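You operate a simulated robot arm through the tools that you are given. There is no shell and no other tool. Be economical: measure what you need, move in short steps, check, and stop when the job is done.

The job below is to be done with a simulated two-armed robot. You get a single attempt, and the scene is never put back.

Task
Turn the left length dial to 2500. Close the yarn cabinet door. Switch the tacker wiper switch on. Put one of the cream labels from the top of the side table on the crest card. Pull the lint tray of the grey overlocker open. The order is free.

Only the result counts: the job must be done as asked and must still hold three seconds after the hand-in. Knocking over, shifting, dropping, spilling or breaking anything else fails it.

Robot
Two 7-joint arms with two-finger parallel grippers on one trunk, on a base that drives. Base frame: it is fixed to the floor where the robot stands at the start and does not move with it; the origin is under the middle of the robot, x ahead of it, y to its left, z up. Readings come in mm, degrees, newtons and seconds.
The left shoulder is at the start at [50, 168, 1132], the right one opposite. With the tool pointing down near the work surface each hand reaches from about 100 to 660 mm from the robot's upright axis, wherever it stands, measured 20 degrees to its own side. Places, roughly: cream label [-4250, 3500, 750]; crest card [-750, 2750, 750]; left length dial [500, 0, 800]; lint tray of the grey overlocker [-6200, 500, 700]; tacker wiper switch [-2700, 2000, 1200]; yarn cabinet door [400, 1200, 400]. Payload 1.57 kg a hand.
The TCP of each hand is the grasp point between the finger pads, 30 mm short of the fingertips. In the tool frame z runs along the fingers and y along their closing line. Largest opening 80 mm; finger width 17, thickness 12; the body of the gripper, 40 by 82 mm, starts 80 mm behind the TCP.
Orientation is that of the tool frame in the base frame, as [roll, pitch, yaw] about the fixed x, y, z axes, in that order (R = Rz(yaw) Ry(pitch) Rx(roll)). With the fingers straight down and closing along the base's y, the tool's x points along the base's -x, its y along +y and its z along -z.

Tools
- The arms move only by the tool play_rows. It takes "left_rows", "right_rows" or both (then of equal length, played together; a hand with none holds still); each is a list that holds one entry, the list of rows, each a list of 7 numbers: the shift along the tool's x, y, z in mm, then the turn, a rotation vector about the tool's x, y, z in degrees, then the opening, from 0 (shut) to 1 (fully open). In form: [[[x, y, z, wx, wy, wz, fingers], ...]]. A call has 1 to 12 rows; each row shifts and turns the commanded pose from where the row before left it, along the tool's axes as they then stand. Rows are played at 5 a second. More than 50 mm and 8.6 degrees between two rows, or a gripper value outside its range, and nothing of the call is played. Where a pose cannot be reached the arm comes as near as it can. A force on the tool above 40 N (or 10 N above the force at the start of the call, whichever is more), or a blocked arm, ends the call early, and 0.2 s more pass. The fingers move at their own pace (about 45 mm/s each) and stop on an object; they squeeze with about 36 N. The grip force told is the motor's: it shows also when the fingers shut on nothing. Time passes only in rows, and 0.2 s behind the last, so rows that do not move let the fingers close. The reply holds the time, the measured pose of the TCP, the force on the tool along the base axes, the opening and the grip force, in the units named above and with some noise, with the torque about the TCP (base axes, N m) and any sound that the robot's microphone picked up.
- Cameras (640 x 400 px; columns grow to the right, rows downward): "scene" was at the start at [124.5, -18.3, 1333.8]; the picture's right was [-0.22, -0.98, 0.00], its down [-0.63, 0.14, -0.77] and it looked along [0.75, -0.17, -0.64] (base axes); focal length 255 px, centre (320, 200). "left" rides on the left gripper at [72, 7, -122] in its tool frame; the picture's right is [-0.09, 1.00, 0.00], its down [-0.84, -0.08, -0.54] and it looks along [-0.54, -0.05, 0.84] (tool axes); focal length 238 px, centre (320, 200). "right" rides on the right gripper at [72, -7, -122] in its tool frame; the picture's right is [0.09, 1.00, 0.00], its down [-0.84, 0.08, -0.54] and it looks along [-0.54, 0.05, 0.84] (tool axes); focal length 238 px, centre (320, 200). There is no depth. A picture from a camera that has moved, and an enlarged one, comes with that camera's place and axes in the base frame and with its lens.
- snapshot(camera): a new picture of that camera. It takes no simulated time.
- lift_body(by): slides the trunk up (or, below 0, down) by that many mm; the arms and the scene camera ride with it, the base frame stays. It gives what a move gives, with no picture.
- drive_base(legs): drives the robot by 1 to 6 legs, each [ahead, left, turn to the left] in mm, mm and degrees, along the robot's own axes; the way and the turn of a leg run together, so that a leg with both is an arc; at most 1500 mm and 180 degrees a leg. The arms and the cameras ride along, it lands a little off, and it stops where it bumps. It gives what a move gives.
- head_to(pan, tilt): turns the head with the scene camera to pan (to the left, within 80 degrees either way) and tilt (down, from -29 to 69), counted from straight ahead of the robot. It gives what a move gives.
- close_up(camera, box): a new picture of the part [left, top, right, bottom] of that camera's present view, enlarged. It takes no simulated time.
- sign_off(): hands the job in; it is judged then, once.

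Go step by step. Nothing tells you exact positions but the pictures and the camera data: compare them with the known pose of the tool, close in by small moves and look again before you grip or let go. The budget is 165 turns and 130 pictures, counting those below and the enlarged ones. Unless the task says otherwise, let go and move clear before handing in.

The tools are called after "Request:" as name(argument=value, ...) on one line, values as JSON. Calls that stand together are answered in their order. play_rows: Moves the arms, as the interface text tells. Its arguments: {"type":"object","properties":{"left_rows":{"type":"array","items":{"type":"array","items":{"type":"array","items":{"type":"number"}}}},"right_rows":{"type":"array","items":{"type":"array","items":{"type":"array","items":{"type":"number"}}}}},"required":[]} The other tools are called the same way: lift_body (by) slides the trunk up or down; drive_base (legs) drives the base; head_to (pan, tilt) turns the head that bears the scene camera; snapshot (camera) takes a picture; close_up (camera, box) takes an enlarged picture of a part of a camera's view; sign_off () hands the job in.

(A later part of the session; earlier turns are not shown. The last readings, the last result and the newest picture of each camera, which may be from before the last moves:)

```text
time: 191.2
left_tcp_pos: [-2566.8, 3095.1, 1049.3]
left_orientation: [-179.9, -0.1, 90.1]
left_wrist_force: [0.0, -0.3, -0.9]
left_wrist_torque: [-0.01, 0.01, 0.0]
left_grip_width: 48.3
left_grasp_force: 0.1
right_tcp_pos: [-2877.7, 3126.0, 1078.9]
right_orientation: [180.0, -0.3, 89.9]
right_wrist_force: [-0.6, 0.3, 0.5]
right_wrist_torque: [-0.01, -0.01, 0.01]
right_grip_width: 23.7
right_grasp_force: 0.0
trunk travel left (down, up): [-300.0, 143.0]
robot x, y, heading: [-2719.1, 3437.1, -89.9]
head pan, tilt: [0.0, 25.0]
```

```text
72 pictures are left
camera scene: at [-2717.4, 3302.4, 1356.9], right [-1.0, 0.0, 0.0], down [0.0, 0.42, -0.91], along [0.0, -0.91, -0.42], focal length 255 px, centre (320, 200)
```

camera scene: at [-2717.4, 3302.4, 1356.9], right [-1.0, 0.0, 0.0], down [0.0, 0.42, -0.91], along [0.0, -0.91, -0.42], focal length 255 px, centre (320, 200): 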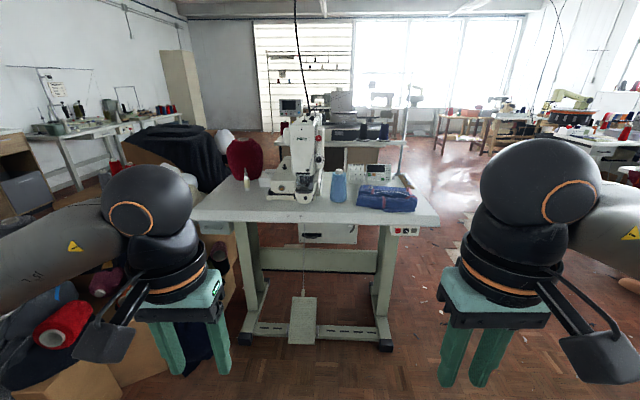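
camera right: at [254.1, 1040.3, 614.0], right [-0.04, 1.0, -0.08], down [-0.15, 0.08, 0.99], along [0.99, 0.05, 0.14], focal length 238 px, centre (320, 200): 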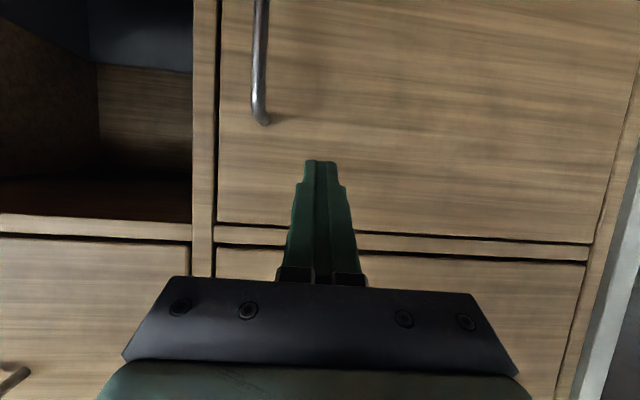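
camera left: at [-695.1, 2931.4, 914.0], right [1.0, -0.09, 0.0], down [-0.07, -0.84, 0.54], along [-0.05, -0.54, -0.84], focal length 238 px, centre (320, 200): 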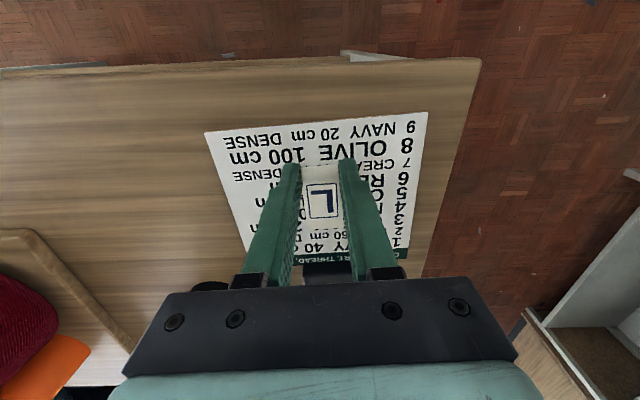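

Request:
close_up(camera="scene", box=[256, 90, 416, 215])

```text
3.20 times, centred on (336, 152) of scene
camera zoom: at [-2717.4, 3302.4, 1356.9], right [-1.0, 0.0, 0.0], down [0.0, 0.42, -0.91], along [0.0, -0.91, -0.42], focal length 817 px, centre (269, 352)
```

zoom: 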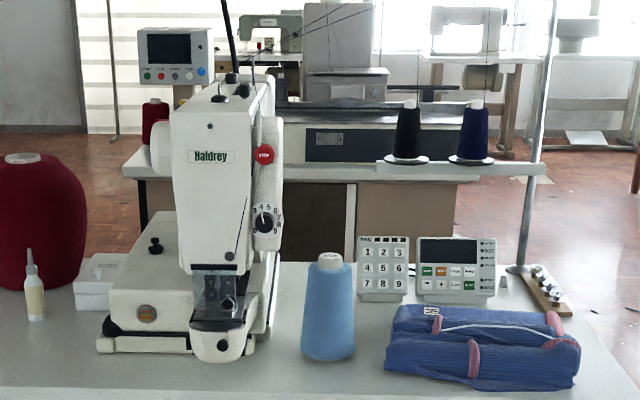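

Request:
drive_base(legs=[[600, 0, 0]])

Request:
head_to(pan=0, tilt=20)

Request:
snapshot(camera="scene")

Request:
close_up(camera="scene", box=[240, 100, 400, 225])

```text
time: 194.7
left_tcp_pos: [-2574.1, 2481.6, 1049.3]
left_orientation: [-179.9, -0.1, 89.5]
left_wrist_force: [-0.2, -0.2, 0.2]
left_wrist_torque: [-0.01, 0.01, 0.01]
left_grip_width: 47.7
left_grasp_force: 0.0
right_tcp_pos: [-2884.8, 2515.0, 1077.5]
right_orientation: [-180.0, -0.3, 89.2]
right_wrist_force: [0.7, -0.3, -0.1]
right_wrist_torque: [0.02, 0.01, -0.03]
right_grip_width: 23.9
right_grasp_force: 0.1
trunk travel left (down, up): [-300.0, 143.0]
robot x, y, heading: [-2727.5, 2824.7, -90.6]
head pan, tilt: [0.0, 25.0]
```

```text
time: 195.4
left_tcp_pos: [-2575.4, 2481.3, 1049.9]
left_orientation: [-179.9, 0.0, 89.4]
left_wrist_force: [0.3, -0.2, 0.2]
left_wrist_torque: [0.0, 0.01, 0.0]
left_grip_width: 47.8
left_grasp_force: 0.1
right_tcp_pos: [-2883.8, 2514.9, 1076.6]
right_orientation: [-180.0, -0.2, 89.3]
right_wrist_force: [0.3, 0.3, 0.7]
right_wrist_torque: [-0.03, 0.0, -0.02]
right_grip_width: 23.9
right_grasp_force: 0.0
trunk travel left (down, up): [-300.0, 143.0]
robot x, y, heading: [-2719.0, 2817.7, -90.7]
head pan, tilt: [0.0, 20.0]
```

```text
70 pictures are left
camera scene: at [-2722.6, 2689.0, 1365.0], right [-1.0, 0.01, 0.0], down [0.0, 0.34, -0.94], along [-0.01, -0.94, -0.34], focal length 255 px, centre (320, 200)
```

scene: 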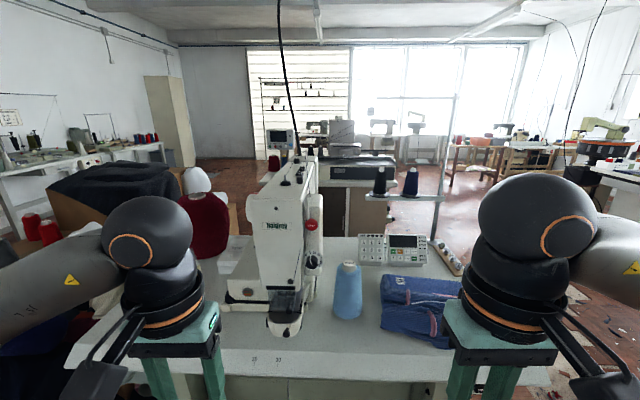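

```text
3.20 times, centred on (320, 162) of scene
camera zoom: at [-2722.6, 2689.0, 1365.0], right [-1.0, 0.01, 0.0], down [0.0, 0.34, -0.94], along [-0.01, -0.94, -0.34], focal length 817 px, centre (320, 320)
```

zoom: 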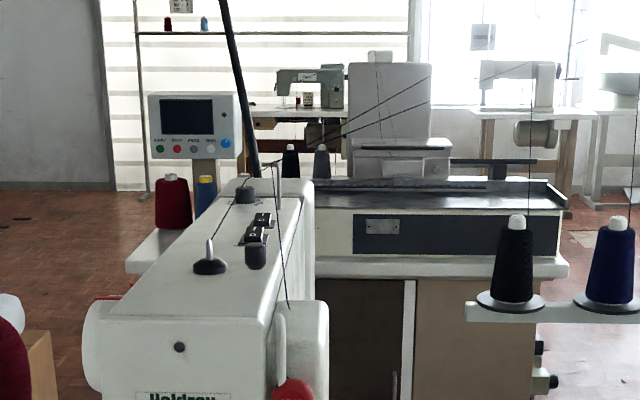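

I see switches on top of the tacker head. Raising the trunk for a better view of them.

Request:
lift_body(by=140)

Request:
close_up(camera="scene", box=[272, 170, 336, 220])

```text
time: 197.0
left_tcp_pos: [-2574.6, 2481.6, 1189.9]
left_orientation: [-179.9, 0.0, 89.4]
left_wrist_force: [-0.6, 0.2, -0.2]
left_wrist_torque: [-0.01, 0.01, -0.04]
left_grip_width: 48.2
left_grasp_force: 0.1
right_tcp_pos: [-2884.5, 2515.7, 1217.9]
right_orientation: [-180.0, -0.2, 89.2]
right_wrist_force: [-0.2, -0.3, 0.0]
right_wrist_torque: [-0.03, 0.01, -0.03]
right_grip_width: 24.1
right_grasp_force: 0.1
trunk travel left (down, up): [-440.0, 3.0]
robot x, y, heading: [-2719.4, 2821.5, -90.8]
head pan, tilt: [0.0, 20.0]
```

```text
8.00 times, centred on (304, 195) of scene
camera zoom: at [-2722.6, 2688.9, 1505.0], right [-1.0, 0.01, 0.0], down [0.0, 0.34, -0.94], along [-0.01, -0.94, -0.34], focal length 2043 px, centre (448, 240)
```

zoom: 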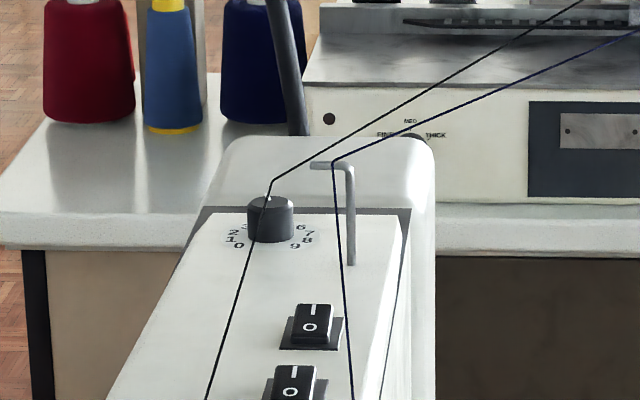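

Request:
close_up(camera="scene", box=[272, 195, 336, 240])

Request:
snapshot(camera="left")

```text
8.89 times, centred on (304, 218) of scene
camera zoom: at [-2722.6, 2688.9, 1505.0], right [-1.0, 0.01, 0.0], down [0.0, 0.34, -0.94], along [-0.01, -0.94, -0.34], focal length 2270 px, centre (462, 44)
```

zoom: 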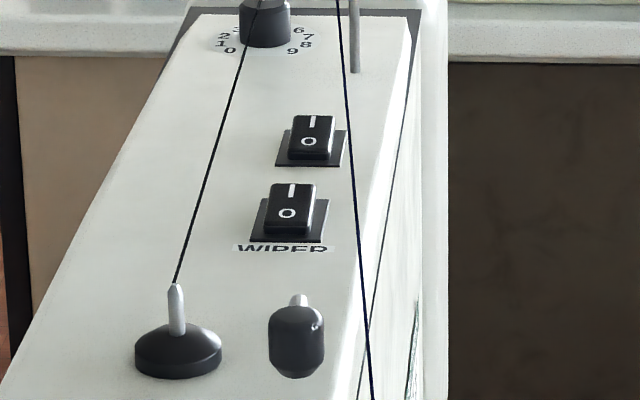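

```text
66 pictures are left
camera left: at [-2567.4, 2552.8, 1311.7], right [0.99, -0.1, 0.0], down [-0.09, -0.84, 0.54], along [-0.06, -0.54, -0.84], focal length 238 px, centre (320, 200)
```

left: 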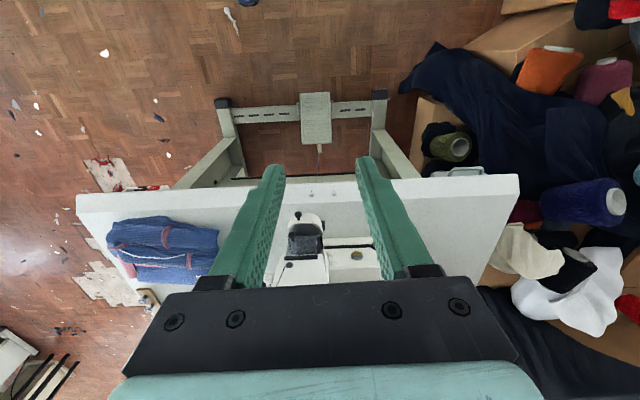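

The near rocker is labelled WIPER (I on the far end, O near) at about [-2674, 2002, 1200]. I'll raise and tilt the left hand, then move closer.

Request:
play_rows(left_rows=[[[0, 0, -30, 0, 0, 0, 0], [0, 0, -30, 0, 0, 0, 0], [0, 0, -30, 0, -8.2, 0, 0], [0, 0, -30, 0, -8.2, 0, 0], [0, 0, -30, 0, -8.2, 0, 0], [0, 0, 0, 0, -8.2, 0, 0], [0, 0, 0, 0, 0, 0, 0]]])

Request:
drive_base(legs=[[120, 0, 0]])

Request:
snapshot(camera="left")

Request:
snapshot(camera="scene")

```text
time: 198.6
left_tcp_pos: [-2575.0, 2493.7, 1339.1]
left_orientation: [-179.8, 32.9, 89.3]
left_wrist_force: [0.6, 0.8, 0.2]
left_wrist_torque: [0.04, -0.02, -0.02]
left_grip_width: 0.1
left_grasp_force: 21.2
right_tcp_pos: [-2884.4, 2515.5, 1218.1]
right_orientation: [180.0, -0.2, 89.1]
right_wrist_force: [-0.3, -0.1, 0.0]
right_wrist_torque: [0.01, -0.02, 0.01]
right_grip_width: 24.0
right_grasp_force: 0.1
trunk travel left (down, up): [-440.0, 3.0]
robot x, y, heading: [-2724.9, 2823.1, -90.7]
head pan, tilt: [0.0, 20.0]
```

```text
time: 199.9
left_tcp_pos: [-2575.3, 2374.2, 1337.2]
left_orientation: [-179.9, 32.7, 89.5]
left_wrist_force: [0.6, -0.8, 0.7]
left_wrist_torque: [0.02, 0.01, 0.05]
left_grip_width: 0.0
left_grasp_force: 21.2
right_tcp_pos: [-2886.7, 2396.0, 1219.2]
right_orientation: [180.0, -0.3, 89.3]
right_wrist_force: [0.0, -0.6, -0.2]
right_wrist_torque: [-0.01, 0.03, 0.01]
right_grip_width: 24.0
right_grasp_force: 0.1
trunk travel left (down, up): [-440.0, 3.0]
robot x, y, heading: [-2727.4, 2700.0, -90.6]
head pan, tilt: [0.0, 20.0]
```

```text
65 pictures are left
camera left: at [-2567.3, 2500.2, 1402.0], right [1.0, -0.09, 0.05], down [-0.08, -0.41, 0.91], along [-0.06, -0.91, -0.41], focal length 238 px, centre (320, 200)
```

left: 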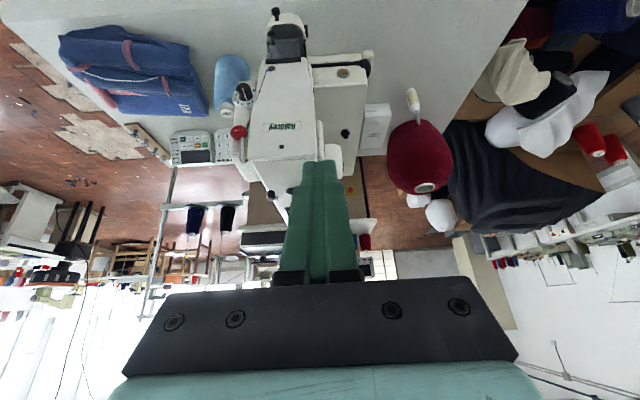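

```text
64 pictures are left
camera scene: at [-2723.5, 2569.3, 1504.9], right [-1.0, 0.01, 0.0], down [0.0, 0.34, -0.94], along [-0.01, -0.94, -0.34], focal length 255 px, centre (320, 200)
```

scene: 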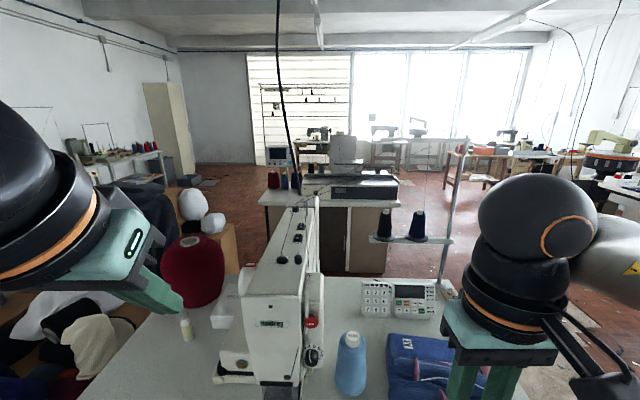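

Request:
close_up(camera="scene", box=[270, 200, 334, 265])

```text
6.15 times, centred on (302, 232) of scene
camera zoom: at [-2723.5, 2569.3, 1504.9], right [-1.0, 0.01, 0.0], down [0.0, 0.34, -0.94], along [-0.01, -0.94, -0.34], focal length 1572 px, centre (431, 0)
```

zoom: 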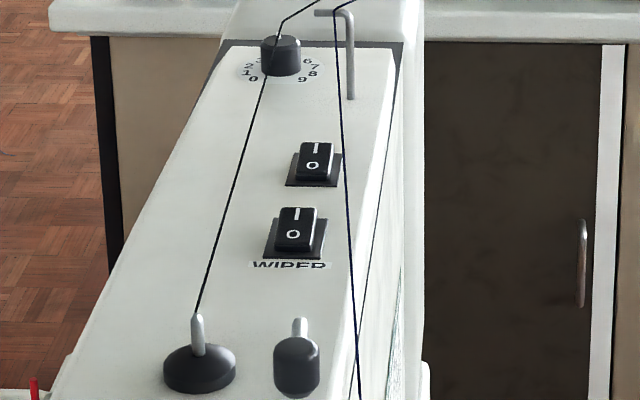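

The WIPER rocker is at about [-2675, 2002, 1200]. Moving the closed left fingers above it at a safe height.

Request:
play_rows(left_rows=[[[-34.4, -10.8, 22.1, 0, 0, 0, 0], [-34.4, -10.8, 22.1, 0, 0, 0, 0], [-34.4, -10.8, 22.1, 0, 0, 0, 0], [-34.4, -10.8, 22.1, 0, 0, 0, 0], [-34.4, -10.8, 22.1, 0, 0, 0, 0], [-34.4, -10.8, 22.1, 0, 0, 0, 0], [-34.4, -10.8, 22.1, 0, 0, 0, 0], [-34.4, -10.8, 22.1, 0, 0, 0, 0], [-34.4, -10.8, 22.1, 0, 0, 0, 0], [0, 0, 0, 0, 0, 0, 0]]])

Request:
snapshot(camera="left")

Request:
close_up(camera="scene", box=[230, 150, 358, 265])

```text
time: 202.1
left_tcp_pos: [-2659.9, 2030.4, 1324.7]
left_orientation: [179.8, 33.1, 89.3]
left_wrist_force: [0.3, 0.8, 0.4]
left_wrist_torque: [-0.04, -0.04, 0.0]
left_grip_width: 0.0
left_grasp_force: 21.2
left hand out of reach, approached as far as the arm can: row 9
right_tcp_pos: [-2885.5, 2397.2, 1217.9]
right_orientation: [179.9, -0.2, 89.3]
right_wrist_force: [-0.6, -0.8, -0.2]
right_wrist_torque: [-0.02, -0.03, 0.01]
right_grip_width: 24.0
right_grasp_force: 0.1
trunk travel left (down, up): [-440.0, 3.0]
robot x, y, heading: [-2726.2, 2700.1, -90.5]
head pan, tilt: [0.0, 20.0]
```

```text
62 pictures are left
camera left: at [-2652.1, 2156.2, 1388.9], right [0.99, -0.09, 0.05], down [-0.08, -0.41, 0.91], along [-0.06, -0.91, -0.41], focal length 238 px, centre (320, 200)
```

left: 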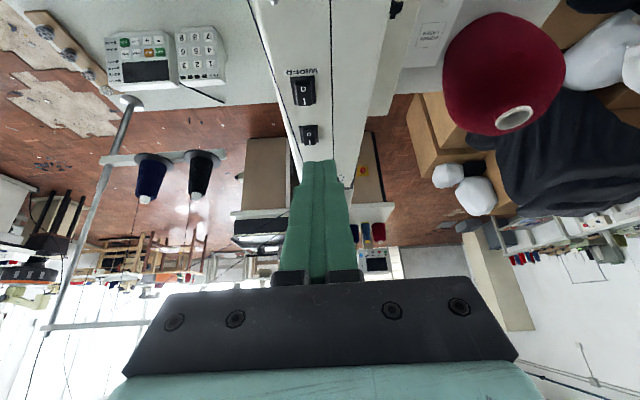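

```text
3.48 times, centred on (294, 208) of scene
camera zoom: at [-2724.5, 2570.9, 1505.1], right [-1.0, 0.01, 0.0], down [0.0, 0.34, -0.94], along [-0.01, -0.94, -0.34], focal length 888 px, centre (410, 174)
```

zoom: 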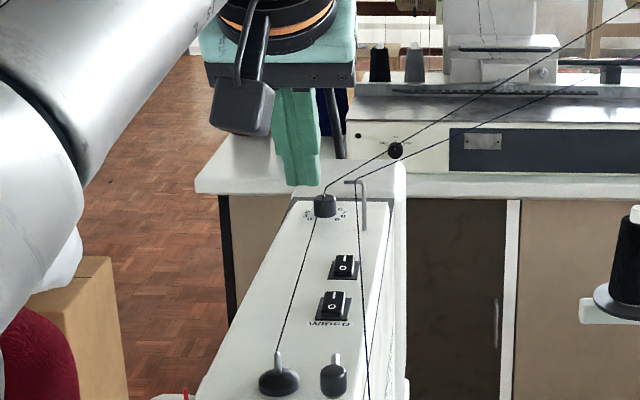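

Request:
play_rows(left_rows=[[[4.3, -4.3, 27, 0, 0, 0, 0], [4.3, -4.3, 27, 0, 0, 0, 0], [4.3, -4.3, 27, 0, 0, 0, 0], [0, 0, 0, 0, 0, 0, 0]]])

Request:
snapshot(camera="left")

Request:
close_up(camera="scene", box=[260, 190, 356, 265])

```text
time: 203.1
left_tcp_pos: [-2665.4, 2005.5, 1257.0]
left_orientation: [-179.9, 32.9, 89.4]
left_wrist_force: [-0.3, 1.0, -0.2]
left_wrist_torque: [-0.01, -0.03, 0.0]
left_grip_width: 0.0
left_grasp_force: 21.5
left hand out of reach, approached as far as the arm can: row 3
right_tcp_pos: [-2885.4, 2397.3, 1218.6]
right_orientation: [179.9, -0.1, 89.2]
right_wrist_force: [-0.8, 0.5, 0.1]
right_wrist_torque: [0.02, 0.0, 0.02]
right_grip_width: 24.2
right_grasp_force: 0.0
trunk travel left (down, up): [-440.0, 3.0]
robot x, y, heading: [-2719.0, 2703.2, -90.6]
head pan, tilt: [0.0, 20.0]
```

```text
60 pictures are left
camera left: at [-2657.3, 2131.7, 1319.9], right [1.0, -0.09, 0.05], down [-0.08, -0.41, 0.91], along [-0.06, -0.91, -0.41], focal length 238 px, centre (320, 200)
```

left: 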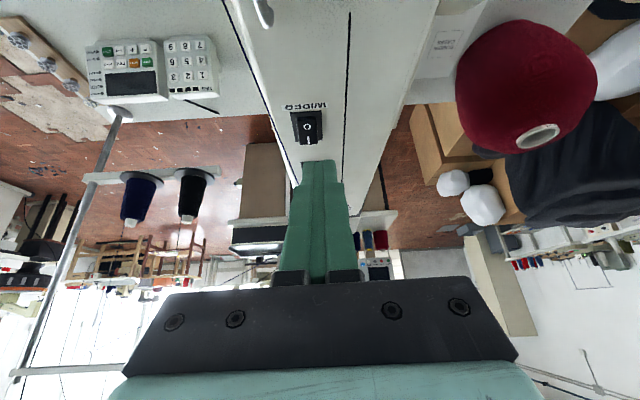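

```text
5.33 times, centred on (308, 228) of scene
camera zoom: at [-2723.6, 2570.5, 1505.1], right [-1.0, 0.01, 0.0], down [0.0, 0.34, -0.94], along [-0.01, -0.94, -0.34], focal length 1362 px, centre (384, 53)
```

zoom: 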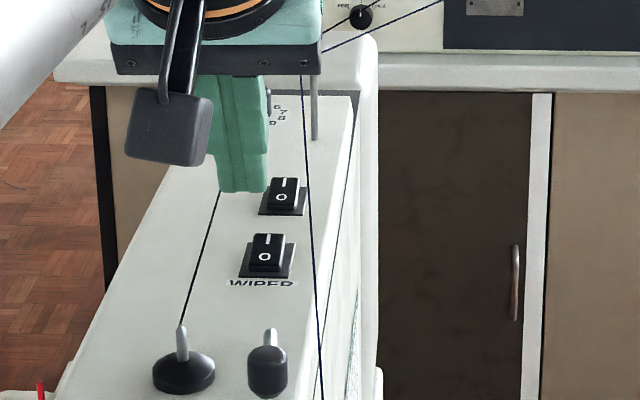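

The hand is at the edge of its reach; I'll raise it, shift the base slightly closer, and come back.

Request:
play_rows(left_rows=[[[-3.6, 10, -33, 0, 0, 0, 0], [-3.6, 10, -33, 0, 0, 0, 0], [0, 0, 0, 0, 0, 0, 0]]])

Request:
drive_base(legs=[[35, -25, 0]])

Request:
snapshot(camera="left")

```text
time: 203.9
left_tcp_pos: [-2648.1, 2035.0, 1315.8]
left_orientation: [-179.9, 32.8, 89.7]
left_wrist_force: [-0.2, -0.2, -0.3]
left_wrist_torque: [0.0, -0.01, -0.01]
left_grip_width: 0.1
left_grasp_force: 20.9
right_tcp_pos: [-2885.0, 2395.8, 1217.6]
right_orientation: [180.0, -0.2, 89.3]
right_wrist_force: [0.2, 0.0, 0.5]
right_wrist_torque: [-0.02, 0.02, 0.01]
right_grip_width: 24.1
right_grasp_force: 0.0
trunk travel left (down, up): [-440.0, 3.0]
robot x, y, heading: [-2721.1, 2703.2, -90.5]
head pan, tilt: [0.0, 20.0]
```

```text
time: 204.8
left_tcp_pos: [-2675.0, 1998.2, 1315.9]
left_orientation: [-180.0, 32.8, 89.5]
left_wrist_force: [-0.2, 0.1, -0.1]
left_wrist_torque: [-0.02, -0.02, 0.04]
left_grip_width: 0.0
left_grasp_force: 21.6
right_tcp_pos: [-2912.1, 2360.6, 1218.6]
right_orientation: [179.9, -0.4, 89.3]
right_wrist_force: [0.6, -0.4, 0.3]
right_wrist_torque: [0.01, -0.02, 0.01]
right_grip_width: 24.2
right_grasp_force: 0.1
trunk travel left (down, up): [-440.0, 3.0]
robot x, y, heading: [-2746.3, 2664.8, -90.5]
head pan, tilt: [0.0, 20.0]
```

```text
58 pictures are left
camera left: at [-2666.9, 2125.1, 1379.4], right [0.99, -0.09, 0.05], down [-0.08, -0.41, 0.91], along [-0.06, -0.91, -0.41], focal length 238 px, centre (320, 200)
```

left: 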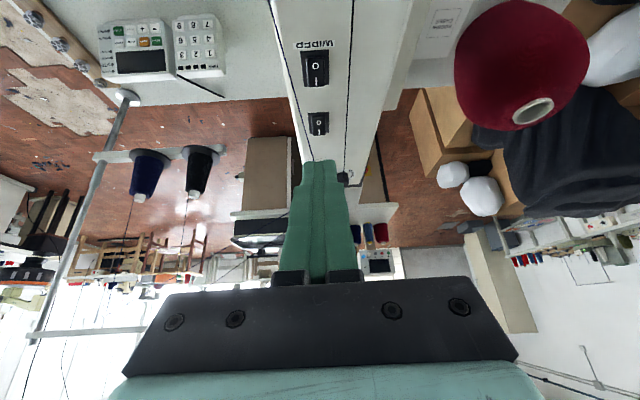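

Request:
play_rows(left_rows=[[[12.6, 0, 19.6, 0, 0, 0, 0], [12.6, 0, 19.6, 0, 0, 0, 0], [12.6, 0, 19.6, 0, 0, 0, 0], [0, 0, 0, 0, 0, 0, 0]]])

Request:
close_up(camera="left", box=[250, 80, 400, 180])

Request:
close_up(camera="scene", box=[260, 205, 340, 265])

```text
time: 205.8
left_tcp_pos: [-2673.4, 2001.8, 1246.6]
left_orientation: [-179.8, 32.9, 89.5]
left_wrist_force: [0.0, 0.7, 1.5]
left_wrist_torque: [-0.02, -0.02, 0.01]
left_grip_width: 0.0
left_grasp_force: 21.3
right_tcp_pos: [-2910.6, 2362.5, 1218.0]
right_orientation: [180.0, -0.2, 89.3]
right_wrist_force: [0.1, 0.4, -0.4]
right_wrist_torque: [0.02, -0.01, 0.03]
right_grip_width: 23.9
right_grasp_force: 0.1
trunk travel left (down, up): [-440.0, 3.0]
robot x, y, heading: [-2749.9, 2668.6, -90.6]
head pan, tilt: [0.0, 20.0]
```

```text
4.00 times, centred on (325, 130) of left
camera zoom: at [-2666.1, 2127.7, 1309.9], right [1.0, -0.09, 0.05], down [-0.08, -0.41, 0.91], along [-0.06, -0.91, -0.41], focal length 953 px, centre (300, 480)
```

zoom: 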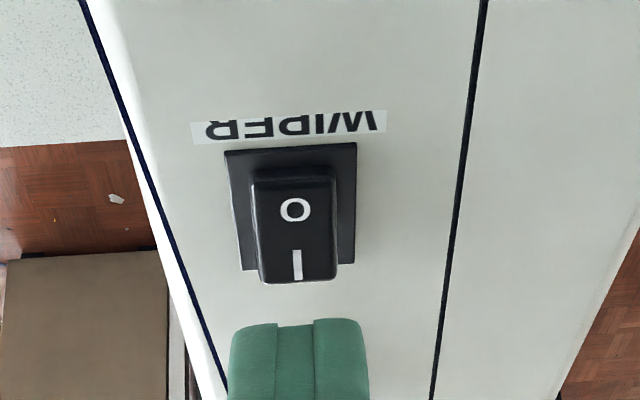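

```text
6.67 times, centred on (300, 235) of scene
camera zoom: at [-2749.2, 2535.5, 1505.1], right [-1.0, 0.01, 0.0], down [0.0, 0.34, -0.94], along [-0.01, -0.94, -0.34], focal length 1702 px, centre (453, -33)
```

zoom: 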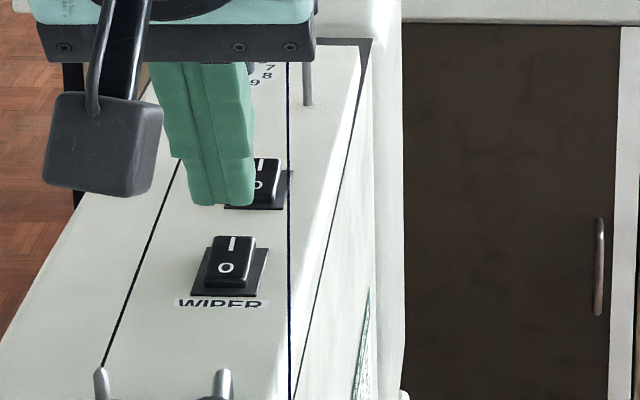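

Finger is lined up behind the "I" end, between the threads. Pressing down.

Request:
play_rows(left_rows=[[[2.4, 0, 5.6, 0, 0, 0, 0], [2.4, 0, 5.6, 0, 0, 0, 0], [2.4, 0, 5.6, 0, 0, 0, 0]]])

Request:
close_up(camera="scene", box=[260, 205, 340, 265])

```text
time: 206.6
left_tcp_pos: [-2674.1, 1997.8, 1227.2]
left_orientation: [-179.9, 32.9, 89.5]
left_wrist_force: [-1.2, 0.2, -0.8]
left_wrist_torque: [-0.03, -0.02, -0.02]
left_grip_width: 0.2
left_grasp_force: 21.6
right_tcp_pos: [-2911.3, 2361.4, 1218.1]
right_orientation: [180.0, -0.2, 89.3]
right_wrist_force: [-0.1, -0.5, 0.7]
right_wrist_torque: [0.01, 0.0, -0.01]
right_grip_width: 24.0
right_grasp_force: 0.0
trunk travel left (down, up): [-440.0, 3.0]
robot x, y, heading: [-2751.4, 2668.8, -90.6]
head pan, tilt: [0.0, 20.0]
```

```text
6.67 times, centred on (300, 235) of scene
camera zoom: at [-2748.8, 2535.2, 1505.0], right [-1.0, 0.01, 0.0], down [0.0, 0.34, -0.94], along [-0.01, -0.94, -0.34], focal length 1702 px, centre (453, -33)
```

zoom: 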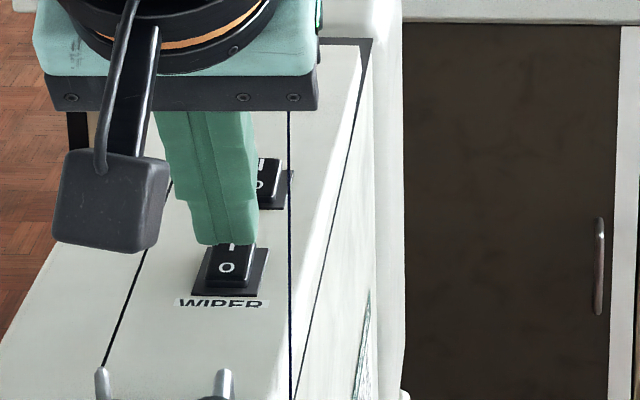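

Request:
play_rows(left_rows=[[[2.2, 0, 3.4, 0, 0, 0, 0], [2.2, 0, 3.4, 0, 0, 0, 0], [2.2, 0, 3.4, 0, 0, 0, 0]]])

Request:
close_up(camera="scene", box=[260, 205, 340, 265])

```text
time: 207.4
left_tcp_pos: [-2674.1, 1998.6, 1221.5]
left_orientation: [-179.7, 33.5, 89.6]
left_wrist_force: [1.1, -1.6, 18.2]
left_wrist_torque: [-0.23, -0.07, -0.16]
left_grip_width: 0.2
left_grasp_force: 21.6
right_tcp_pos: [-2909.5, 2363.0, 1218.1]
right_orientation: [179.9, -0.1, 89.3]
right_wrist_force: [0.2, 0.2, 0.8]
right_wrist_torque: [0.01, 0.0, -0.01]
right_grip_width: 24.4
right_grasp_force: 0.1
trunk travel left (down, up): [-440.0, 3.0]
robot x, y, heading: [-2750.9, 2667.8, -90.7]
head pan, tilt: [0.0, 20.0]
```

```text
6.67 times, centred on (300, 235) of scene
camera zoom: at [-2749.0, 2537.3, 1505.6], right [-1.0, 0.01, 0.0], down [0.0, 0.34, -0.94], along [-0.01, -0.94, -0.34], focal length 1702 px, centre (453, -33)
```

zoom: 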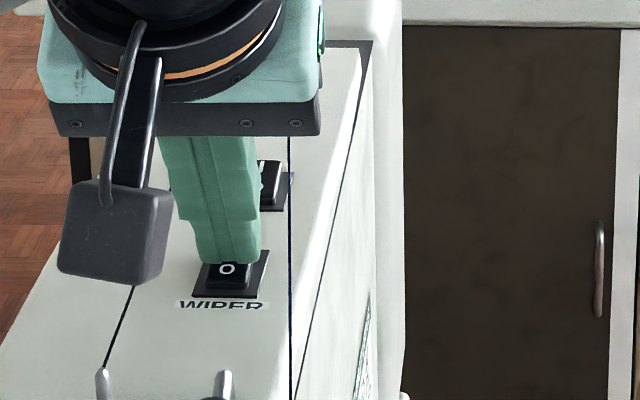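

Request:
play_rows(left_rows=[[[-12.6, 0, -19.6, 0, 0, 0, 0], [-12.6, 0, -19.6, 0, 0, 0, 0], [0, 0, 0, 0, 0, 0, 0]]])

Request:
close_up(camera="left", box=[250, 60, 400, 180])

Request:
close_up(camera="scene", box=[260, 205, 340, 265])

```text
time: 208.2
left_tcp_pos: [-2675.8, 1999.8, 1260.7]
left_orientation: [-179.9, 32.8, 89.4]
left_wrist_force: [-0.4, 0.1, -0.2]
left_wrist_torque: [-0.02, 0.01, -0.01]
left_grip_width: 0.1
left_grasp_force: 21.8
right_tcp_pos: [-2909.8, 2362.0, 1218.1]
right_orientation: [-180.0, -0.2, 89.3]
right_wrist_force: [0.3, -0.3, -0.4]
right_wrist_torque: [0.04, -0.01, 0.02]
right_grip_width: 24.0
right_grasp_force: 0.2
trunk travel left (down, up): [-440.0, 3.0]
robot x, y, heading: [-2745.6, 2664.0, -90.5]
head pan, tilt: [0.0, 20.0]
```

```text
3.33 times, centred on (325, 120) of left
camera zoom: at [-2667.7, 2125.4, 1324.8], right [0.99, -0.09, 0.05], down [-0.08, -0.41, 0.91], along [-0.06, -0.91, -0.41], focal length 794 px, centre (303, 467)
```

zoom: 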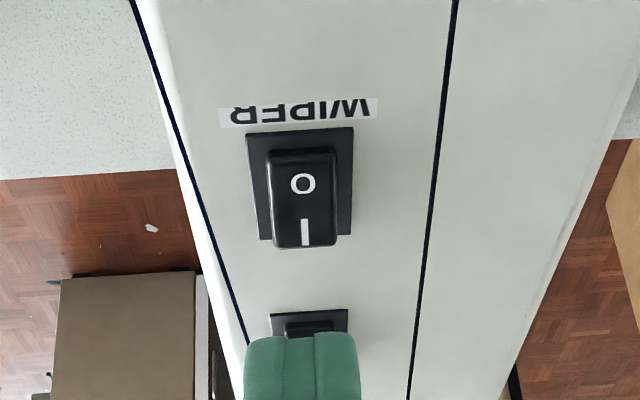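

```text
6.67 times, centred on (300, 235) of scene
camera zoom: at [-2748.7, 2535.1, 1505.0], right [-1.0, 0.01, 0.0], down [0.0, 0.34, -0.94], along [-0.01, -0.94, -0.34], focal length 1702 px, centre (453, -33)
```

zoom: 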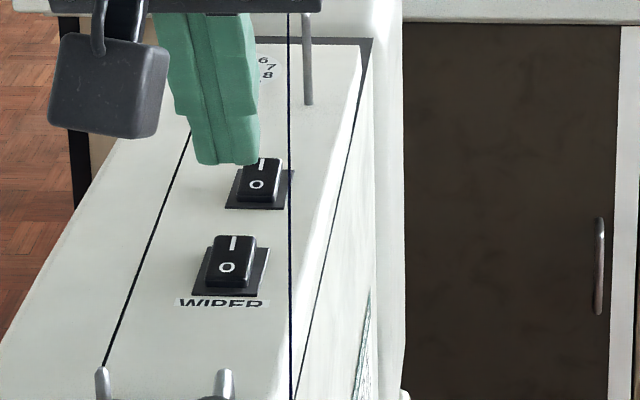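

The rocker did not flip: I pressed near its pivot. I'll press about 10 mm further toward the I end.

Request:
play_rows(left_rows=[[[3.1, 0, 11, 0, 0, 0, 0], [3.1, 0, 11, 0, 0, 0, 0], [3.2, 0, 11, 0, 0, 0, 0], [2.2, 0, 3.4, 0, 0, 0, 0], [2.2, 0, 3.4, 0, 0, 0, 0], [2.2, 0, 3.4, 0, 0, 0, 0]]])

Request:
close_up(camera="scene", box=[260, 205, 340, 265])

```text
time: 209.6
left_tcp_pos: [-2673.7, 1985.6, 1221.9]
left_orientation: [-179.9, 33.3, 89.6]
left_wrist_force: [2.1, -4.3, 15.5]
left_wrist_torque: [-0.32, -0.09, 0.01]
left_grip_width: 0.1
left_grasp_force: 21.3
right_tcp_pos: [-2909.8, 2362.6, 1219.9]
right_orientation: [179.9, -0.1, 89.3]
right_wrist_force: [0.4, 0.1, 0.4]
right_wrist_torque: [0.05, 0.0, 0.03]
right_grip_width: 24.0
right_grasp_force: 0.0
trunk travel left (down, up): [-440.0, 3.0]
robot x, y, heading: [-2749.5, 2669.8, -90.5]
head pan, tilt: [0.0, 20.0]
```

```text
6.67 times, centred on (300, 235) of scene
camera zoom: at [-2748.8, 2536.6, 1505.5], right [-1.0, 0.01, 0.0], down [0.0, 0.34, -0.94], along [-0.01, -0.94, -0.34], focal length 1702 px, centre (453, -33)
```

zoom: 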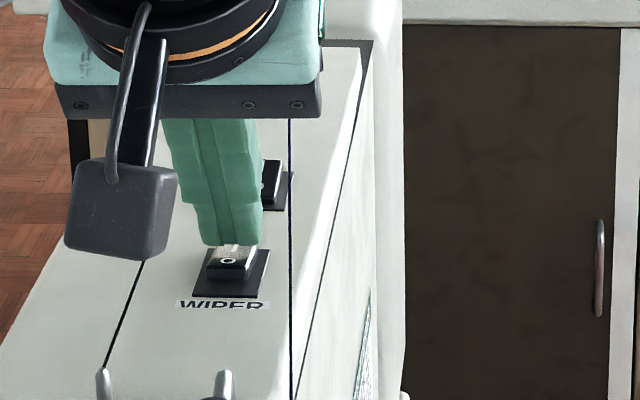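

It looks flipped (the O end now stands up). Raising to verify.

Request:
play_rows(left_rows=[[[-12.6, 0, -19.6, 0, 0, 0, 0], [-12.6, 0, -19.6, 0, 0, 0, 0], [-12.6, 0, -19.6, 0, 0, 0, 0], [0, 0, 0, 0, 0, 0, 0]]])

Request:
close_up(camera="scene", box=[260, 205, 340, 265])

```text
time: 210.6
left_tcp_pos: [-2673.0, 1985.4, 1286.0]
left_orientation: [-179.9, 32.8, 89.5]
left_wrist_force: [-0.1, -0.7, -0.5]
left_wrist_torque: [0.01, 0.0, 0.0]
left_grip_width: 0.0
left_grasp_force: 21.8
right_tcp_pos: [-2909.6, 2362.0, 1217.5]
right_orientation: [180.0, -0.2, 89.3]
right_wrist_force: [0.0, 1.0, 0.3]
right_wrist_torque: [0.0, 0.0, -0.02]
right_grip_width: 24.0
right_grasp_force: 0.0
trunk travel left (down, up): [-440.0, 3.0]
robot x, y, heading: [-2750.5, 2670.0, -90.6]
head pan, tilt: [0.0, 20.0]
```

```text
6.67 times, centred on (300, 235) of scene
camera zoom: at [-2748.5, 2535.1, 1505.0], right [-1.0, 0.01, 0.0], down [0.0, 0.34, -0.94], along [-0.01, -0.94, -0.34], focal length 1702 px, centre (453, -33)
```

zoom: 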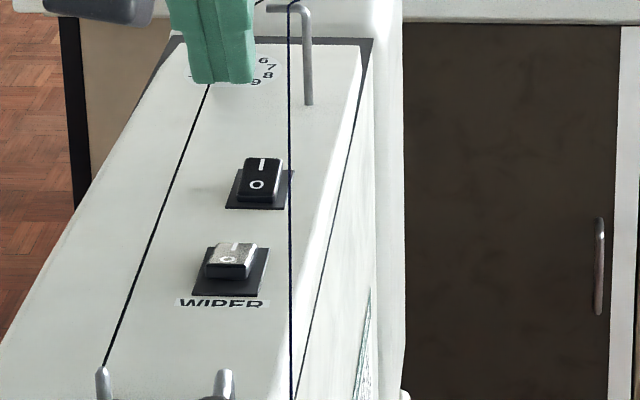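

The wiper switch is on. Retracting the hand up and back, then driving away.

Request:
play_rows(left_rows=[[[-12.6, 0, -19.6, 0, 0, 0, 0], [-12.6, 0, -19.6, 0, 0, 0, 0], [34.4, 0, -22, 0, 0, 0, 0], [34.4, 0, -22, 0, 0, 0, 0], [34.4, 5, -22, 0, 0, 0, 0], [34.4, 10, -22, 0, 0, 0, 0], [34.4, 20, -22, 0, 0, 0, 0], [34.4, 20, -22, 0, 0, 0, 0], [34.4, 20, -22, 0, 0, 0, 0], [34.4, 20, -22, 0, 0, 0, 0]]])

Request:
drive_base(legs=[[-500, 0, 0]])

Request:
play_rows(left_rows=[[[0, 0, 20, 0, 8.2, 0, 0], [0, 0, 20, 0, 8.2, 0, 0], [0, 0, 20, 0, 8.2, 0, 0], [0, 0, 20, 0, 8.2, 0, 0], [0, 0, 0, 0, 0, 0, 0]]])

Request:
lift_body(by=-140)

```text
time: 212.8
left_tcp_pos: [-2574.9, 2318.7, 1330.3]
left_orientation: [-179.9, 32.9, 89.6]
left_wrist_force: [-0.3, 0.2, 0.0]
left_wrist_torque: [-0.01, -0.02, 0.01]
left_grip_width: 0.0
left_grasp_force: 21.5
left hand out of reach, approached as far as the arm can: row 2
right_tcp_pos: [-2910.7, 2361.4, 1217.4]
right_orientation: [179.9, -0.2, 89.3]
right_wrist_force: [-0.1, 0.9, -0.6]
right_wrist_torque: [-0.07, 0.01, -0.01]
right_grip_width: 24.1
right_grasp_force: 0.0
trunk travel left (down, up): [-440.0, 3.0]
robot x, y, heading: [-2746.8, 2667.8, -90.5]
head pan, tilt: [0.0, 20.0]
```

```text
time: 215.8
left_tcp_pos: [-2570.7, 2828.2, 1330.1]
left_orientation: [-179.9, 32.9, 89.3]
left_wrist_force: [0.1, -0.1, 0.1]
left_wrist_torque: [0.0, -0.02, 0.01]
left_grip_width: 0.0
left_grasp_force: 21.2
right_tcp_pos: [-2905.0, 2874.0, 1217.9]
right_orientation: [179.9, -0.3, 89.0]
right_wrist_force: [-0.2, 0.2, -0.1]
right_wrist_torque: [-0.01, 0.03, 0.02]
right_grip_width: 24.0
right_grasp_force: 0.0
trunk travel left (down, up): [-440.0, 3.0]
robot x, y, heading: [-2740.0, 3180.0, -91.0]
head pan, tilt: [0.0, 20.0]
```

```text
time: 217.0
left_tcp_pos: [-2571.8, 2799.7, 1255.9]
left_orientation: [-179.9, -0.1, 89.4]
left_wrist_force: [0.0, 0.0, 0.0]
left_wrist_torque: [-0.02, 0.03, -0.04]
left_grip_width: 0.0
left_grasp_force: 21.6
right_tcp_pos: [-2905.5, 2873.1, 1218.6]
right_orientation: [180.0, -0.3, 89.0]
right_wrist_force: [-0.3, -0.2, -0.2]
right_wrist_torque: [-0.01, -0.03, 0.0]
right_grip_width: 23.8
right_grasp_force: 0.2
trunk travel left (down, up): [-440.0, 3.0]
robot x, y, heading: [-2741.2, 3180.0, -90.7]
head pan, tilt: [0.0, 20.0]
```

```text
time: 218.6
left_tcp_pos: [-2570.8, 2800.0, 1116.9]
left_orientation: [-179.9, 0.1, 89.2]
left_wrist_force: [-0.2, -0.6, 0.2]
left_wrist_torque: [-0.01, 0.01, -0.01]
left_grip_width: 0.0
left_grasp_force: 21.4
right_tcp_pos: [-2905.7, 2873.9, 1078.2]
right_orientation: [-179.9, -0.2, 88.9]
right_wrist_force: [0.4, -0.6, 0.4]
right_wrist_torque: [0.0, -0.01, 0.0]
right_grip_width: 23.8
right_grasp_force: 0.0
trunk travel left (down, up): [-300.0, 143.0]
robot x, y, heading: [-2738.5, 3176.5, -90.8]
head pan, tilt: [0.0, 20.0]
```

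Next: the grey overlocker toward [-6200, 500]. Turning south-west for a look.

Request:
drive_base(legs=[[0, 0, -55]])

Request:
snapshot(camera="scene")

```text
time: 221.4
left_tcp_pos: [-2947.8, 2816.9, 1116.6]
left_orientation: [-179.9, 0.0, 35.3]
left_wrist_force: [0.0, -0.9, 0.3]
left_wrist_torque: [0.02, -0.03, -0.02]
left_grip_width: 0.0
left_grasp_force: 20.8
right_tcp_pos: [-3085.7, 3130.7, 1078.1]
right_orientation: [-179.9, -0.2, 35.3]
right_wrist_force: [-0.1, 0.3, -0.1]
right_wrist_torque: [0.01, 0.01, 0.02]
right_grip_width: 24.0
right_grasp_force: 0.1
trunk travel left (down, up): [-300.0, 143.0]
robot x, y, heading: [-2741.4, 3176.4, -144.9]
head pan, tilt: [0.0, 20.0]
```

```text
49 pictures are left
camera scene: at [-2849.7, 3103.0, 1365.0], right [-0.58, 0.82, 0.0], down [0.28, 0.2, -0.94], along [-0.77, -0.54, -0.34], focal length 255 px, centre (320, 200)
```

scene: 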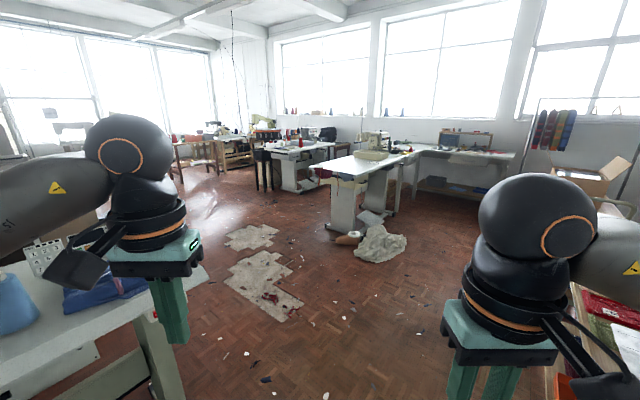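

Request:
close_up(camera="scene", box=[220, 100, 412, 220])

```text
3.33 times, centred on (316, 160) of scene
camera zoom: at [-2849.7, 3103.0, 1365.0], right [-0.58, 0.82, 0.0], down [0.28, 0.2, -0.94], along [-0.77, -0.54, -0.34], focal length 851 px, centre (333, 333)
```

zoom: 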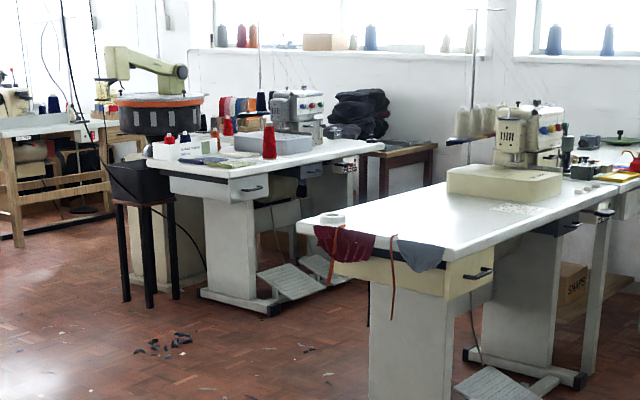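

There are two overlockers: a cream one nearer, the grey one beyond at its own table around [-6200, 450]. I'll drive to the east end of the gap between the two tables and look from there.

Request:
drive_base(legs=[[1100, 0, 0], [0, 0, 27], [800, 0, 0], [750, 0, 0], [0, 0, -50]])

Request:
snapshot(camera="scene")

```text
time: 238.3
left_tcp_pos: [-4699.4, 904.1, 1116.7]
left_orientation: [-179.9, 0.0, 13.2]
left_wrist_force: [-0.2, -0.2, 0.7]
left_wrist_torque: [0.02, -0.04, -0.02]
left_grip_width: 0.0
left_grasp_force: 21.1
right_tcp_pos: [-4708.5, 1247.3, 1078.1]
right_orientation: [-180.0, -0.2, 13.0]
right_wrist_force: [0.3, -0.3, 0.5]
right_wrist_torque: [0.02, -0.02, 0.06]
right_grip_width: 24.0
right_grasp_force: 0.0
trunk travel left (down, up): [-300.0, 143.0]
robot x, y, heading: [-4371.7, 1162.8, -166.8]
head pan, tilt: [0.0, 20.0]
```

```text
47 pictures are left
camera scene: at [-4500.6, 1133.0, 1365.0], right [-0.23, 0.97, 0.0], down [0.33, 0.08, -0.94], along [-0.92, -0.21, -0.34], focal length 255 px, centre (320, 200)
```

scene: 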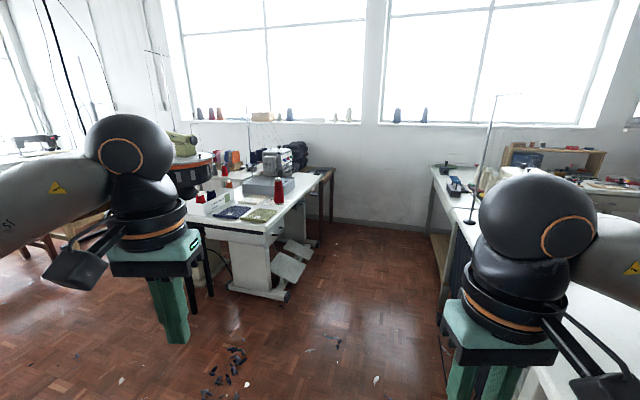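

Request:
close_up(camera="scene", box=[190, 120, 350, 310])

```text
2.11 times, centred on (270, 215) of scene
camera zoom: at [-4500.6, 1133.0, 1365.0], right [-0.23, 0.97, 0.0], down [0.33, 0.08, -0.94], along [-0.92, -0.21, -0.34], focal length 538 px, centre (425, 168)
```

zoom: 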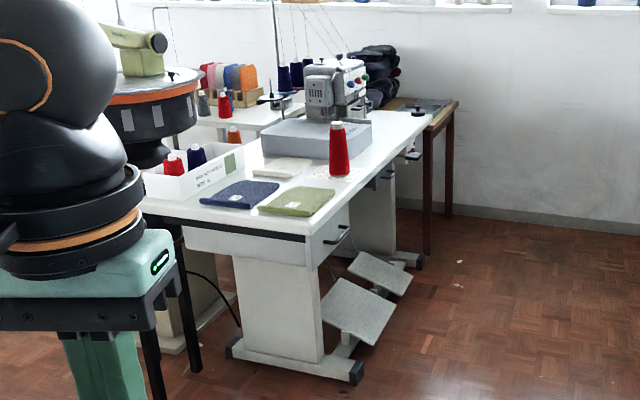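

The lint tray is the second, darker pull under the grey machine, near [-6193, 590, 690], facing north into the aisle. Driving in and facing it.

Request:
drive_base(legs=[[0, 0, -13], [830, 0, 0], [830, 0, 0], [0, 0, 90]])

Request:
head_to(pan=-10, tilt=45)

Request:
snapshot(camera="scene")

```text
time: 245.6
left_tcp_pos: [-5943.0, 970.1, 1119.5]
left_orientation: [-179.5, 0.6, 0.0]
left_wrist_force: [0.3, 0.8, -0.1]
left_wrist_torque: [0.0, -0.01, 0.0]
left_grip_width: 0.0
left_grasp_force: 20.8
right_tcp_pos: [-5875.0, 1308.4, 1082.3]
right_orientation: [-179.9, 0.1, -1.0]
right_wrist_force: [0.8, 0.0, 0.5]
right_wrist_torque: [0.01, -0.03, -0.02]
right_grip_width: 24.1
right_grasp_force: 0.1
trunk travel left (down, up): [-300.0, 143.0]
robot x, y, heading: [-5570.4, 1155.0, 180.2]
head pan, tilt: [0.0, 20.0]
stopped in leg 3: the robot was blocked; the commanded pose is now the measured one
```

```text
time: 246.5
left_tcp_pos: [-5941.2, 970.2, 1119.6]
left_orientation: [-179.5, 0.7, 0.0]
left_wrist_force: [-0.6, 0.0, 0.0]
left_wrist_torque: [-0.01, 0.0, -0.02]
left_grip_width: 0.0
left_grasp_force: 21.4
right_tcp_pos: [-5874.3, 1309.0, 1082.2]
right_orientation: [-179.8, 0.1, -0.7]
right_wrist_force: [0.0, 0.3, 0.4]
right_wrist_torque: [-0.01, 0.0, 0.01]
right_grip_width: 24.0
right_grasp_force: 0.0
trunk travel left (down, up): [-300.0, 143.0]
robot x, y, heading: [-5574.2, 1153.2, 180.2]
head pan, tilt: [-10.0, 45.0]
```

```text
45 pictures are left
camera scene: at [-5681.0, 1160.5, 1327.8], right [0.17, 0.98, 0.01], down [0.69, -0.12, -0.72], along [-0.7, 0.13, -0.7], focal length 255 px, centre (320, 200)
```

scene: 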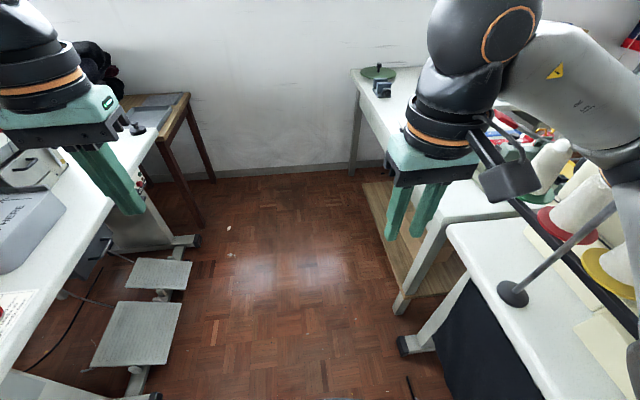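

The base got blocked. I'll look down on both sides to find what it touches before moving.

Request:
head_to(pan=45, tilt=65)

Request:
snapshot(camera="scene")

Request:
head_to(pan=-55, tilt=55)

Request:
snapshot(camera="scene")

```text
time: 247.8
left_tcp_pos: [-5941.6, 971.5, 1119.1]
left_orientation: [-179.5, 0.6, 0.1]
left_wrist_force: [0.7, 0.2, 0.1]
left_wrist_torque: [0.01, -0.01, -0.03]
left_grip_width: 0.0
left_grasp_force: 21.2
right_tcp_pos: [-5874.0, 1308.0, 1081.8]
right_orientation: [-179.9, 0.0, -0.6]
right_wrist_force: [0.1, 0.9, 1.0]
right_wrist_torque: [0.01, -0.02, -0.01]
right_grip_width: 23.9
right_grasp_force: 0.0
trunk travel left (down, up): [-300.0, 143.0]
robot x, y, heading: [-5570.2, 1153.1, 180.2]
head pan, tilt: [45.0, 65.0]
```

```text
44 pictures are left
camera scene: at [-5644.0, 1103.7, 1301.9], right [-0.71, 0.71, 0.01], down [0.64, 0.64, -0.42], along [-0.31, -0.29, -0.91], focal length 255 px, centre (320, 200)
```

scene: 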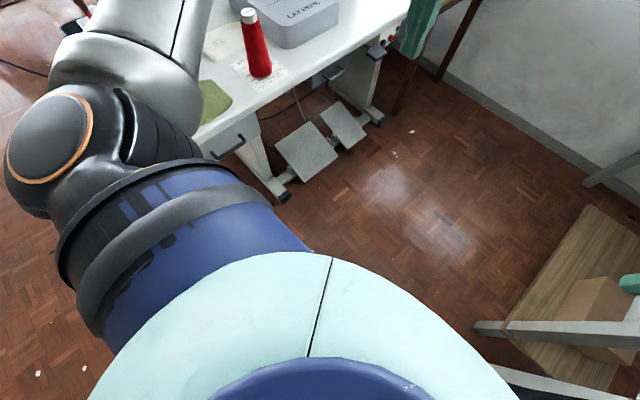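

```text
time: 249.5
left_tcp_pos: [-5941.6, 969.9, 1119.2]
left_orientation: [-179.4, 0.6, 0.2]
left_wrist_force: [0.4, 0.2, -0.7]
left_wrist_torque: [0.02, 0.01, 0.02]
left_grip_width: 0.3
left_grasp_force: 21.5
right_tcp_pos: [-5873.5, 1310.1, 1081.2]
right_orientation: [-179.8, 0.2, -0.7]
right_wrist_force: [-0.2, -0.2, 0.1]
right_wrist_torque: [-0.03, 0.0, -0.02]
right_grip_width: 23.9
right_grasp_force: 0.0
trunk travel left (down, up): [-300.0, 143.0]
robot x, y, heading: [-5573.3, 1154.5, 180.0]
head pan, tilt: [-55.0, 55.0]
```

```text
43 pictures are left
camera scene: at [-5642.4, 1205.4, 1314.2], right [0.82, 0.57, 0.0], down [0.46, -0.67, -0.58], along [-0.34, 0.48, -0.81], focal length 255 px, centre (320, 200)
```

scene: 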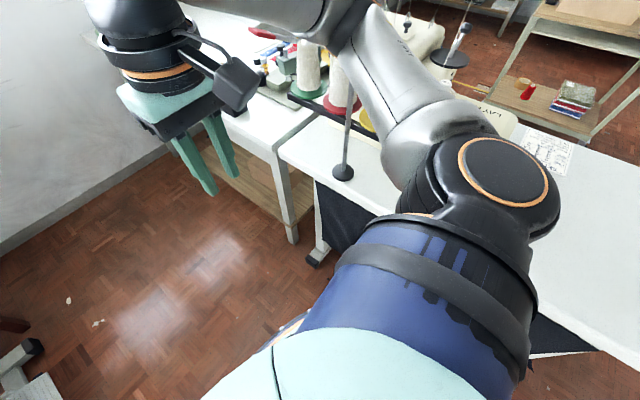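

Nothing obvious; I'll back off a little and look at the floor and sides ahead.

Request:
drive_base(legs=[[-250, 0, 0]])

Request:
head_to(pan=-15, tilt=50)

Request:
snapshot(camera="scene")

```text
time: 251.3
left_tcp_pos: [-5702.9, 975.6, 1115.9]
left_orientation: [-179.9, 0.0, 0.0]
left_wrist_force: [-0.2, 1.1, -0.2]
left_wrist_torque: [-0.01, 0.01, 0.0]
left_grip_width: 0.2
left_grasp_force: 21.5
right_tcp_pos: [-5633.8, 1315.0, 1077.3]
right_orientation: [179.8, -0.5, -0.7]
right_wrist_force: [0.1, -0.1, -0.1]
right_wrist_torque: [-0.01, 0.01, -0.02]
right_grip_width: 23.8
right_grasp_force: 0.1
trunk travel left (down, up): [-300.0, 143.0]
robot x, y, heading: [-5327.8, 1153.6, -180.0]
head pan, tilt: [-55.0, 55.0]
```

```text
time: 252.4
left_tcp_pos: [-5703.2, 977.0, 1115.8]
left_orientation: [-179.9, 0.0, 0.1]
left_wrist_force: [-0.8, 0.3, 0.5]
left_wrist_torque: [-0.03, -0.02, -0.01]
left_grip_width: 0.2
left_grasp_force: 20.8
right_tcp_pos: [-5636.0, 1314.5, 1077.1]
right_orientation: [179.8, -0.6, -0.7]
right_wrist_force: [-0.3, 0.2, -0.4]
right_wrist_torque: [0.02, 0.02, -0.02]
right_grip_width: 24.2
right_grasp_force: 0.1
trunk travel left (down, up): [-300.0, 143.0]
robot x, y, heading: [-5326.8, 1151.3, -180.0]
head pan, tilt: [-15.0, 50.0]
```

```text
42 pictures are left
camera scene: at [-5439.1, 1174.7, 1319.4], right [0.26, 0.97, 0.0], down [0.74, -0.2, -0.64], along [-0.62, 0.17, -0.77], focal length 255 px, centre (320, 200)
```

scene: 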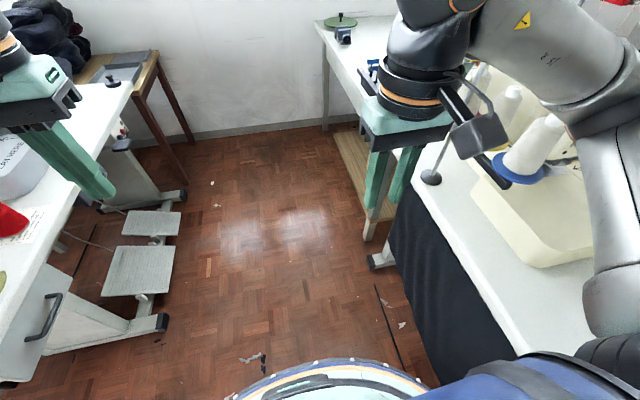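

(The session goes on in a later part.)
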